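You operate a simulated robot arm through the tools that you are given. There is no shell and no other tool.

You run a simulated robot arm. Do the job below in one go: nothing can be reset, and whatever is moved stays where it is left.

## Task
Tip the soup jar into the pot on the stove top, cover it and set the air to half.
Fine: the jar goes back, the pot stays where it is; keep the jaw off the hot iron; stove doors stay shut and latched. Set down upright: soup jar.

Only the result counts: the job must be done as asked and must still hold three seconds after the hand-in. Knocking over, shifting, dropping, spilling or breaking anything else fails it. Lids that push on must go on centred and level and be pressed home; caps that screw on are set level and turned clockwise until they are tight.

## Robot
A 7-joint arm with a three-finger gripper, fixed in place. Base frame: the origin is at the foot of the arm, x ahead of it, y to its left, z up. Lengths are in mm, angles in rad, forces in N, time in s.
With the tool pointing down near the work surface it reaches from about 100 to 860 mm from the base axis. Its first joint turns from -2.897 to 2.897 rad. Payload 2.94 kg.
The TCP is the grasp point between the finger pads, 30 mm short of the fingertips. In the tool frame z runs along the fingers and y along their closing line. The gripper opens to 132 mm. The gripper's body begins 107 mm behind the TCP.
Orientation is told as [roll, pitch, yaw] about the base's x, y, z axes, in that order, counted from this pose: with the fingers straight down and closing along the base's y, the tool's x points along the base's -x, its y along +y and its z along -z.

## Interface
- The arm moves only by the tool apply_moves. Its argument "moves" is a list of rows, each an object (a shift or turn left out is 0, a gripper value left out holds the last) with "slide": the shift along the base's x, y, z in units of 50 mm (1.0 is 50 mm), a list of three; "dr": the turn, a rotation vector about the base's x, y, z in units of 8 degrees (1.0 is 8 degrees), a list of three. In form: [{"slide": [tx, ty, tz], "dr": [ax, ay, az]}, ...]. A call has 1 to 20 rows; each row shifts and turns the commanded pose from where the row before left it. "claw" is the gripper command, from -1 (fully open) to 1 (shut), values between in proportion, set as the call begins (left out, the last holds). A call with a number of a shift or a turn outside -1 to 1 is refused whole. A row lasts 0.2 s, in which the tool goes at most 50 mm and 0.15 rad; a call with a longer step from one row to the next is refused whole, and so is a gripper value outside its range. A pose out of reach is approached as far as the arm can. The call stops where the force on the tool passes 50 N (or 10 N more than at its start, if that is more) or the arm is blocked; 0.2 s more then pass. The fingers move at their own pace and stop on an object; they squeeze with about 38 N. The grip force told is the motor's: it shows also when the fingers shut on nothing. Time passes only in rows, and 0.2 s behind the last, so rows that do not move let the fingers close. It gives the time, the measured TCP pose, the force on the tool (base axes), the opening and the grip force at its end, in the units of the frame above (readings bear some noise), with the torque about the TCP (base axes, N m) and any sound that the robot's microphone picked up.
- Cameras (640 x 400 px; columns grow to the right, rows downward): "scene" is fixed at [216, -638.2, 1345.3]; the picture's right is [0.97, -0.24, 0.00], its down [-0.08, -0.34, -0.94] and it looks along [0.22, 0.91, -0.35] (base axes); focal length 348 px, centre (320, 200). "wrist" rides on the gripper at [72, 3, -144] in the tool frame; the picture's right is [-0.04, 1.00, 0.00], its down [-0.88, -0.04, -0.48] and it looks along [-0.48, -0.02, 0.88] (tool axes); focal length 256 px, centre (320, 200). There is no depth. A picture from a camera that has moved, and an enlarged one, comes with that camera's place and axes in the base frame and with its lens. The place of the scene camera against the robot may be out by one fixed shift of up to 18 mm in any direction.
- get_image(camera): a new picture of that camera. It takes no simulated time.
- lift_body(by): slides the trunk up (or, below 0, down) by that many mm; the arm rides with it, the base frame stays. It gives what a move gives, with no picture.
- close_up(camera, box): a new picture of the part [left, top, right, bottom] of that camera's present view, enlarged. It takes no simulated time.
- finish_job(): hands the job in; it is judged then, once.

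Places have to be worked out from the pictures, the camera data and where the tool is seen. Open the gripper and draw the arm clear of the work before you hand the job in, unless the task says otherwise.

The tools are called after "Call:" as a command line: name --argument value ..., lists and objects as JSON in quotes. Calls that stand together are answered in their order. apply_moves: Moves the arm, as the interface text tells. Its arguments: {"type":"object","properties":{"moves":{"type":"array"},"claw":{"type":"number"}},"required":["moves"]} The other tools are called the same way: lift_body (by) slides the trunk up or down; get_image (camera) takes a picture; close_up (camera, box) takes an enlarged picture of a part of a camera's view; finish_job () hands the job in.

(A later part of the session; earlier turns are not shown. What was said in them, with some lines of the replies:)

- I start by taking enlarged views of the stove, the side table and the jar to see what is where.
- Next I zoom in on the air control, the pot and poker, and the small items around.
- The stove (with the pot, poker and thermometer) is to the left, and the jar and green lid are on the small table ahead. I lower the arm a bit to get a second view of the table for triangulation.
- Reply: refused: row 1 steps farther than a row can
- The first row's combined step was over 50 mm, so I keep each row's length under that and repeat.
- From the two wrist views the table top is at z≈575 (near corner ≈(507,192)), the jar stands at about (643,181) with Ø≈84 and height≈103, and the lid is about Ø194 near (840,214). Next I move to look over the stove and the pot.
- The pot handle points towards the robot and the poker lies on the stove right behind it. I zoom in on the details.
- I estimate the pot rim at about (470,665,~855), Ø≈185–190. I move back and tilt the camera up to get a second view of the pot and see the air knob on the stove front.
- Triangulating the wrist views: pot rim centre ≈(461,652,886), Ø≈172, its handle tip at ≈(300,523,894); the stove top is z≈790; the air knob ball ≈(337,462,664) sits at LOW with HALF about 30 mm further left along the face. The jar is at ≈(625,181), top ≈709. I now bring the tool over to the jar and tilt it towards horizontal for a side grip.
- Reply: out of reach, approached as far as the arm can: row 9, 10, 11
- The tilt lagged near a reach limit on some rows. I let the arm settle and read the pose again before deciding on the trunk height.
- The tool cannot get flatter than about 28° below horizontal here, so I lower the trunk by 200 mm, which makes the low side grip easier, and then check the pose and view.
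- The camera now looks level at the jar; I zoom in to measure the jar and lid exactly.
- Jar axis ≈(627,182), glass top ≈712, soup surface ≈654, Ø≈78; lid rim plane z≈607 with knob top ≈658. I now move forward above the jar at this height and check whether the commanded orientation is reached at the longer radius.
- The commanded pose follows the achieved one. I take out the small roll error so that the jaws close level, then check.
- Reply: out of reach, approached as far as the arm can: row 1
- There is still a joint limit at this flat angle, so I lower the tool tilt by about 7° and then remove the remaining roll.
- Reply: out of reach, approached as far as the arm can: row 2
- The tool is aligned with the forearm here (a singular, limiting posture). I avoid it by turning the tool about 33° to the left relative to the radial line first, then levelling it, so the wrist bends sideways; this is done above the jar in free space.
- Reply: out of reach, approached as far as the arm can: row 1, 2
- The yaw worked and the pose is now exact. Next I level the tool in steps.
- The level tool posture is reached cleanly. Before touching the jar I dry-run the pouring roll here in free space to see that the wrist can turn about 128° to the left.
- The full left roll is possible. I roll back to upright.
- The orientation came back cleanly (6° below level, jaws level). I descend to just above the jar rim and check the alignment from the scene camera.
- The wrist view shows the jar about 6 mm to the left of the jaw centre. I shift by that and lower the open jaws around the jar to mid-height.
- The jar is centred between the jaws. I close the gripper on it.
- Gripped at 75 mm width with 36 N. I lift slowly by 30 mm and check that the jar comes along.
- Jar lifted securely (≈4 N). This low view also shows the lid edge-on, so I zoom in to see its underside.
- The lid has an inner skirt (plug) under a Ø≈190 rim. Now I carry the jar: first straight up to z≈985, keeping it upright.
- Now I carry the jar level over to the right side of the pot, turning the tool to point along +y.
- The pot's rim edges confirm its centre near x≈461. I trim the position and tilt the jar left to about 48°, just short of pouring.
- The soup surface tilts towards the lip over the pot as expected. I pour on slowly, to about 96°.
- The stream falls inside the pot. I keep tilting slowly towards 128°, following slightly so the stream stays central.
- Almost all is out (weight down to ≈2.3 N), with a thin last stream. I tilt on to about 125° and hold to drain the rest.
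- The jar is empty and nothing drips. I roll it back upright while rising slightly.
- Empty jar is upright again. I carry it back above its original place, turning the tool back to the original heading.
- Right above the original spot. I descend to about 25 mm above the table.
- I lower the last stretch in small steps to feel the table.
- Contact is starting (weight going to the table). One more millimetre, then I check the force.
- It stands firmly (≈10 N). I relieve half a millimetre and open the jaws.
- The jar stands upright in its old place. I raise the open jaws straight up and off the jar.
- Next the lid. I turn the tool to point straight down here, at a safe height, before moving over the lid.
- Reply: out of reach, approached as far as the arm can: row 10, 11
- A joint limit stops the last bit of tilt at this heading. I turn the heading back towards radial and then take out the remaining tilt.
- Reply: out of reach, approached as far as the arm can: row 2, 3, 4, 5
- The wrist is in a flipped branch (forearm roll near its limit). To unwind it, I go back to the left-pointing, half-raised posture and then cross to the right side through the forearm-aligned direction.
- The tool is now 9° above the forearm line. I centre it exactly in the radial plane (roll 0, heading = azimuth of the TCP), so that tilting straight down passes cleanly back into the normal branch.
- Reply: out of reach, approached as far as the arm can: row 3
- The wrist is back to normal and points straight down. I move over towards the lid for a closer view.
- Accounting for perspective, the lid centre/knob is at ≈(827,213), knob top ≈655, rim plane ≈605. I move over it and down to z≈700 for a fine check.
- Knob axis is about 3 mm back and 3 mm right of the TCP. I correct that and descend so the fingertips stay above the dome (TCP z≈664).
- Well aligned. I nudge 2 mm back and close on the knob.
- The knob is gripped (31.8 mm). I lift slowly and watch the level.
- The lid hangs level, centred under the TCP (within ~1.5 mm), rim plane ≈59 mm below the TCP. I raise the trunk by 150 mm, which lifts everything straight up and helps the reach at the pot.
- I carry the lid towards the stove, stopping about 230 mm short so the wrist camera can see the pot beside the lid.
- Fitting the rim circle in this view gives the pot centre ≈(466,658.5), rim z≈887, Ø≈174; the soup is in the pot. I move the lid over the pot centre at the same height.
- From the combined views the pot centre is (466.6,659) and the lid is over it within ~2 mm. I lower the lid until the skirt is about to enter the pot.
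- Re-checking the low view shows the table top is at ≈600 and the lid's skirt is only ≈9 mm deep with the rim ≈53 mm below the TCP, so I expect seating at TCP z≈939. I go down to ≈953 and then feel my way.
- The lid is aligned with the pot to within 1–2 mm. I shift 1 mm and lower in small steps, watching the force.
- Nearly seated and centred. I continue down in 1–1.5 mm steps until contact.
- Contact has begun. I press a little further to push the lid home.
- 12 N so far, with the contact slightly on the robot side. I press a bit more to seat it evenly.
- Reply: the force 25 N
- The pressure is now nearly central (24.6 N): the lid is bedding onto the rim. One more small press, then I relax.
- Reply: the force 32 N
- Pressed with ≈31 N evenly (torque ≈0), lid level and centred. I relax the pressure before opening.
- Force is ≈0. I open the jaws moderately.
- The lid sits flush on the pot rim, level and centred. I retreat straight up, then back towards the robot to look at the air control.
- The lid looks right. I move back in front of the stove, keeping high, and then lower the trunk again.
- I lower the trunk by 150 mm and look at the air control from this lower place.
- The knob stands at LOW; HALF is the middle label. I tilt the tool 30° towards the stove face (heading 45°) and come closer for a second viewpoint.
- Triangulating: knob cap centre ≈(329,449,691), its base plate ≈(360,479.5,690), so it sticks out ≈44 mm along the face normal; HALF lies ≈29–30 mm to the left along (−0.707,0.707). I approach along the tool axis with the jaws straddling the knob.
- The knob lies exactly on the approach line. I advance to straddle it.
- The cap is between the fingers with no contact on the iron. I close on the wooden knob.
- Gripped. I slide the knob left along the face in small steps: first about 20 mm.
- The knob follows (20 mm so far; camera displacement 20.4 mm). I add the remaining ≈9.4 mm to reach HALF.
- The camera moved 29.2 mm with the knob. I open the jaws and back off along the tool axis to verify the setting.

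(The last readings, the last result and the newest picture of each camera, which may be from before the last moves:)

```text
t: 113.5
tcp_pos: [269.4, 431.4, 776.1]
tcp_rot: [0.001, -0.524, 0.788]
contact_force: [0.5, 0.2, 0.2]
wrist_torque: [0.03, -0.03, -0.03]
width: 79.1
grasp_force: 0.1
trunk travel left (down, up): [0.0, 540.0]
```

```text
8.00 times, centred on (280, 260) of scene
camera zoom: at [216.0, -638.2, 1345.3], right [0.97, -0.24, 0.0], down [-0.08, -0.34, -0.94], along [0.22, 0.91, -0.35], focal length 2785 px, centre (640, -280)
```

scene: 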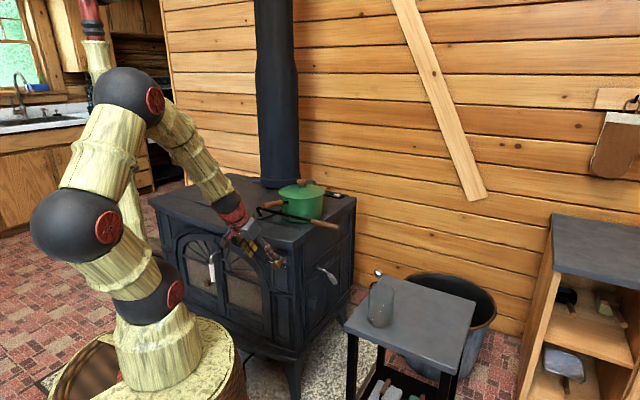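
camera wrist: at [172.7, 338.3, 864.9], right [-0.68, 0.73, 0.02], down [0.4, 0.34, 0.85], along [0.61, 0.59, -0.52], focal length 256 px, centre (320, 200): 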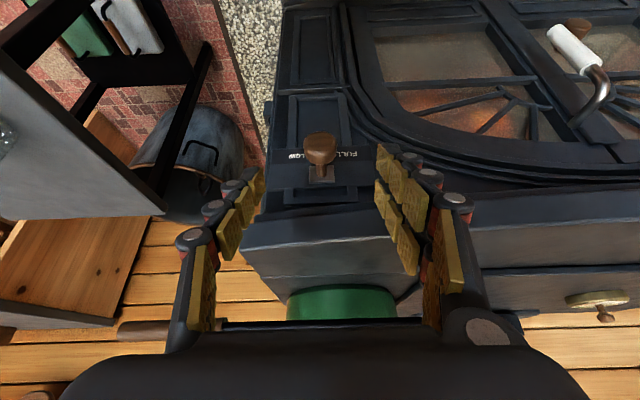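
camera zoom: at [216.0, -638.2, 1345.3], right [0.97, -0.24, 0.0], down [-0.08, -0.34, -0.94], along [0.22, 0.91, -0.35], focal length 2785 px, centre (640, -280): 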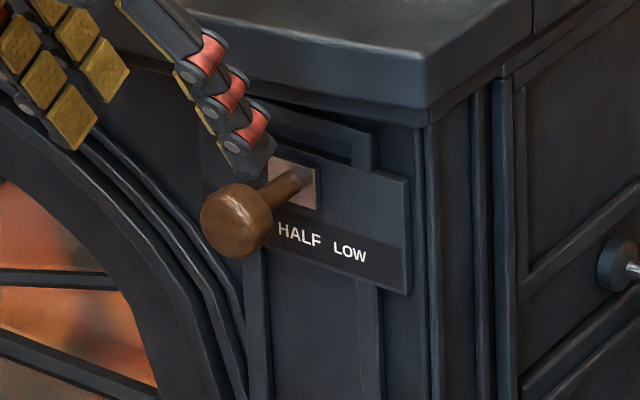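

The slider plate is exactly mid-panel at HALF (between LOW and FULL). I withdraw the arm clear of the stove, up and back.

Call:
apply_moves --moves '[{"slide": [-0.3, -0.35, 0.6]}, {"slide": [-0.3, -0.35, 0.7]}, {"slide": [-0.2, -0.35, 0.8]}, {"slide": [-0.1, -0.35, 0.8]}, {"slide": [0, -0.3, 0.8]}, {"slide": [0, -0.3, 0.8]}, {"slide": [0, 0, 0]}]' --claw -1

Call:
get_image --camera "scene"

Call:
get_image --camera "wrist"

Call:
close_up --camera "scene" --box '[240, 150, 380, 250]'

Call:
close_up --camera "scene" --box '[330, 250, 490, 350]'

Call:
close_up --camera "scene" --box '[180, 220, 360, 400]'

```text
t: 115.1
tcp_pos: [224.5, 330.1, 999.7]
tcp_rot: [0.004, -0.523, 0.786]
contact_force: [-0.3, -0.7, 0.7]
wrist_torque: [0.01, 0.01, 0.02]
width: 132.0
grasp_force: 0.2
trunk travel left (down, up): [0.0, 540.0]
```

```text
taken
```

scene: 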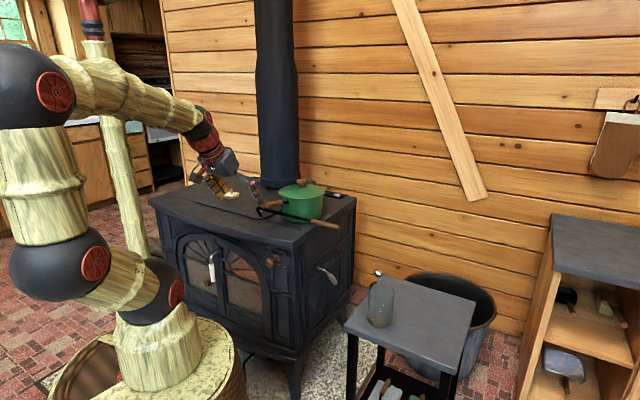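

```text
taken
camera wrist: at [126.3, 237.9, 1089.0], right [-0.68, 0.73, 0.02], down [0.4, 0.34, 0.85], along [0.61, 0.59, -0.52], focal length 256 px, centre (320, 200)
```

wrist: 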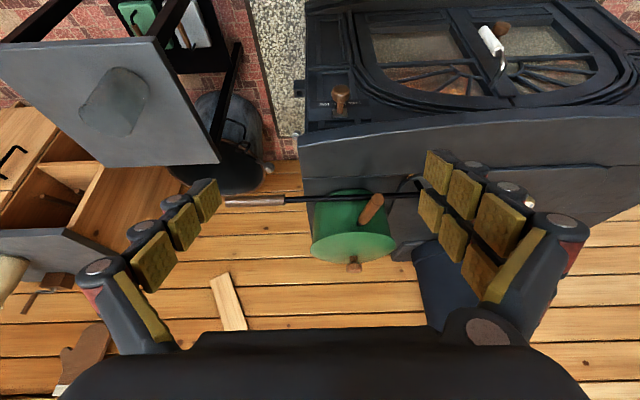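

```text
4.00 times, centred on (310, 200) of scene
camera zoom: at [216.0, -638.2, 1345.3], right [0.97, -0.24, 0.0], down [-0.08, -0.34, -0.94], along [0.22, 0.91, -0.35], focal length 1393 px, centre (360, 200)
```

zoom: 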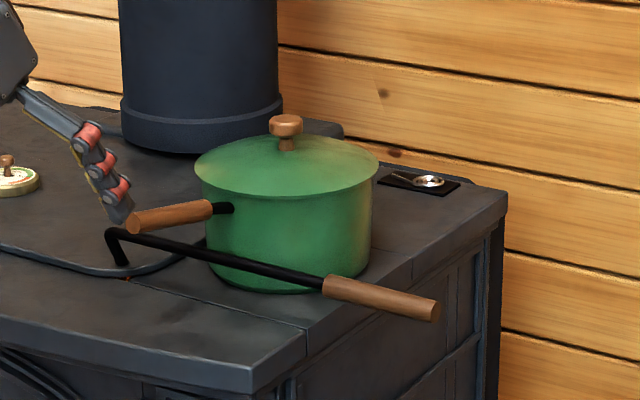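

```text
4.00 times, centred on (410, 300) of scene
camera zoom: at [216.0, -638.2, 1345.3], right [0.97, -0.24, 0.0], down [-0.08, -0.34, -0.94], along [0.22, 0.91, -0.35], focal length 1393 px, centre (-40, -200)
```

zoom: 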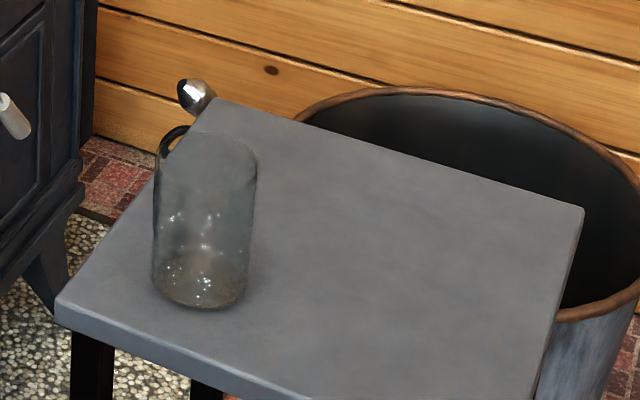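

```text
2.22 times, centred on (270, 310) of scene
camera zoom: at [216.0, -638.2, 1345.3], right [0.97, -0.24, 0.0], down [-0.08, -0.34, -0.94], along [0.22, 0.91, -0.35], focal length 774 px, centre (431, -44)
```

zoom: 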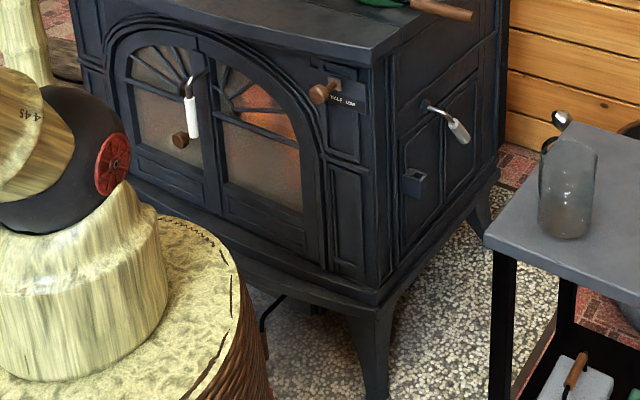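

Everything looks in place: pot covered, jar upright in its place, doors shut, air at HALF. A last close look at the lid and knob from the wrist camera while I draw the arm further clear.

Call:
close_up --camera "wrist" --box '[280, 170, 430, 280]'

Call:
apply_moves --moves '[{"slide": [0.3, -0.6, 0.3]}, {"slide": [0.4, -0.7, 0.3]}, {"slide": [0.4, -0.7, 0.2]}, {"slide": [0.4, -0.7, 0.1]}, {"slide": [0.3, -0.5, 0]}, {"slide": [0, 0, 0]}, {"slide": [0, 0, 0]}]'

Call:
get_image --camera "scene"

```text
3.64 times, centred on (355, 225) of wrist
camera zoom: at [126.3, 237.9, 1089.0], right [-0.68, 0.73, 0.02], down [0.4, 0.34, 0.85], along [0.61, 0.59, -0.52], focal length 931 px, centre (193, 109)
```

zoom: 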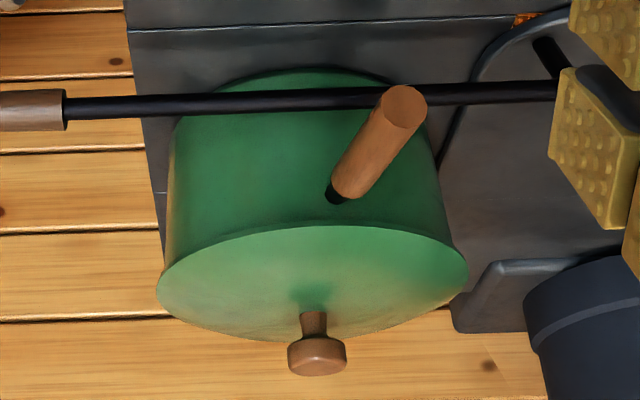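

```text
t: 116.7
tcp_pos: [311.7, 170.2, 1044.5]
tcp_rot: [0.001, -0.522, 0.787]
contact_force: [-0.1, -0.1, -0.3]
wrist_torque: [-0.05, -0.04, -0.03]
width: 132.1
grasp_force: 0.1
trunk travel left (down, up): [0.0, 540.0]
```

```text
taken
```

scene: 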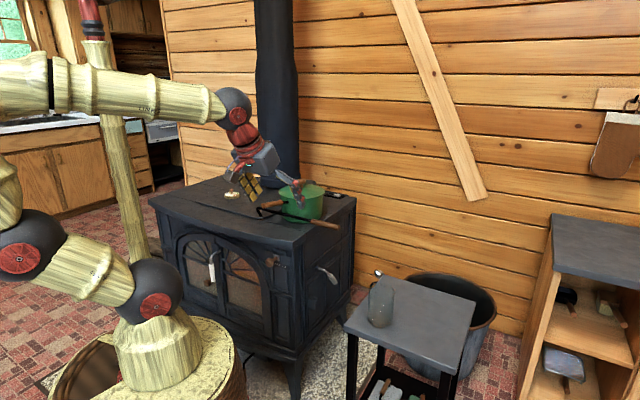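

The lid sits flush and level on the pot. The empty jar stands upright in its original spot, the air slider is at HALF, the stove doors are shut, and the open gripper is clear of the work. I hand the job in.

Call:
finish_job

```text
The job is handed in.
```

I finished the job and handed it in; the hand-in reply gave no verdict.

- **Soup:** The soup went into the pot with no spill seen. The jar was empty before I tilted it back.
- **Jar:** It is back in its original spot on the side table, standing upright.
- **Lid:** It is centred and level on the pot. I pressed it down with about 31 N until the pressure was even.
- **Air:** The slider is at HALF, midway between LOW and FULL.
- **Everything else:** The pot is where it was and the stove doors are shut. The gripper touched only the jar, the lid knob and the wooden air knob, and it is now open and clear of the stove.
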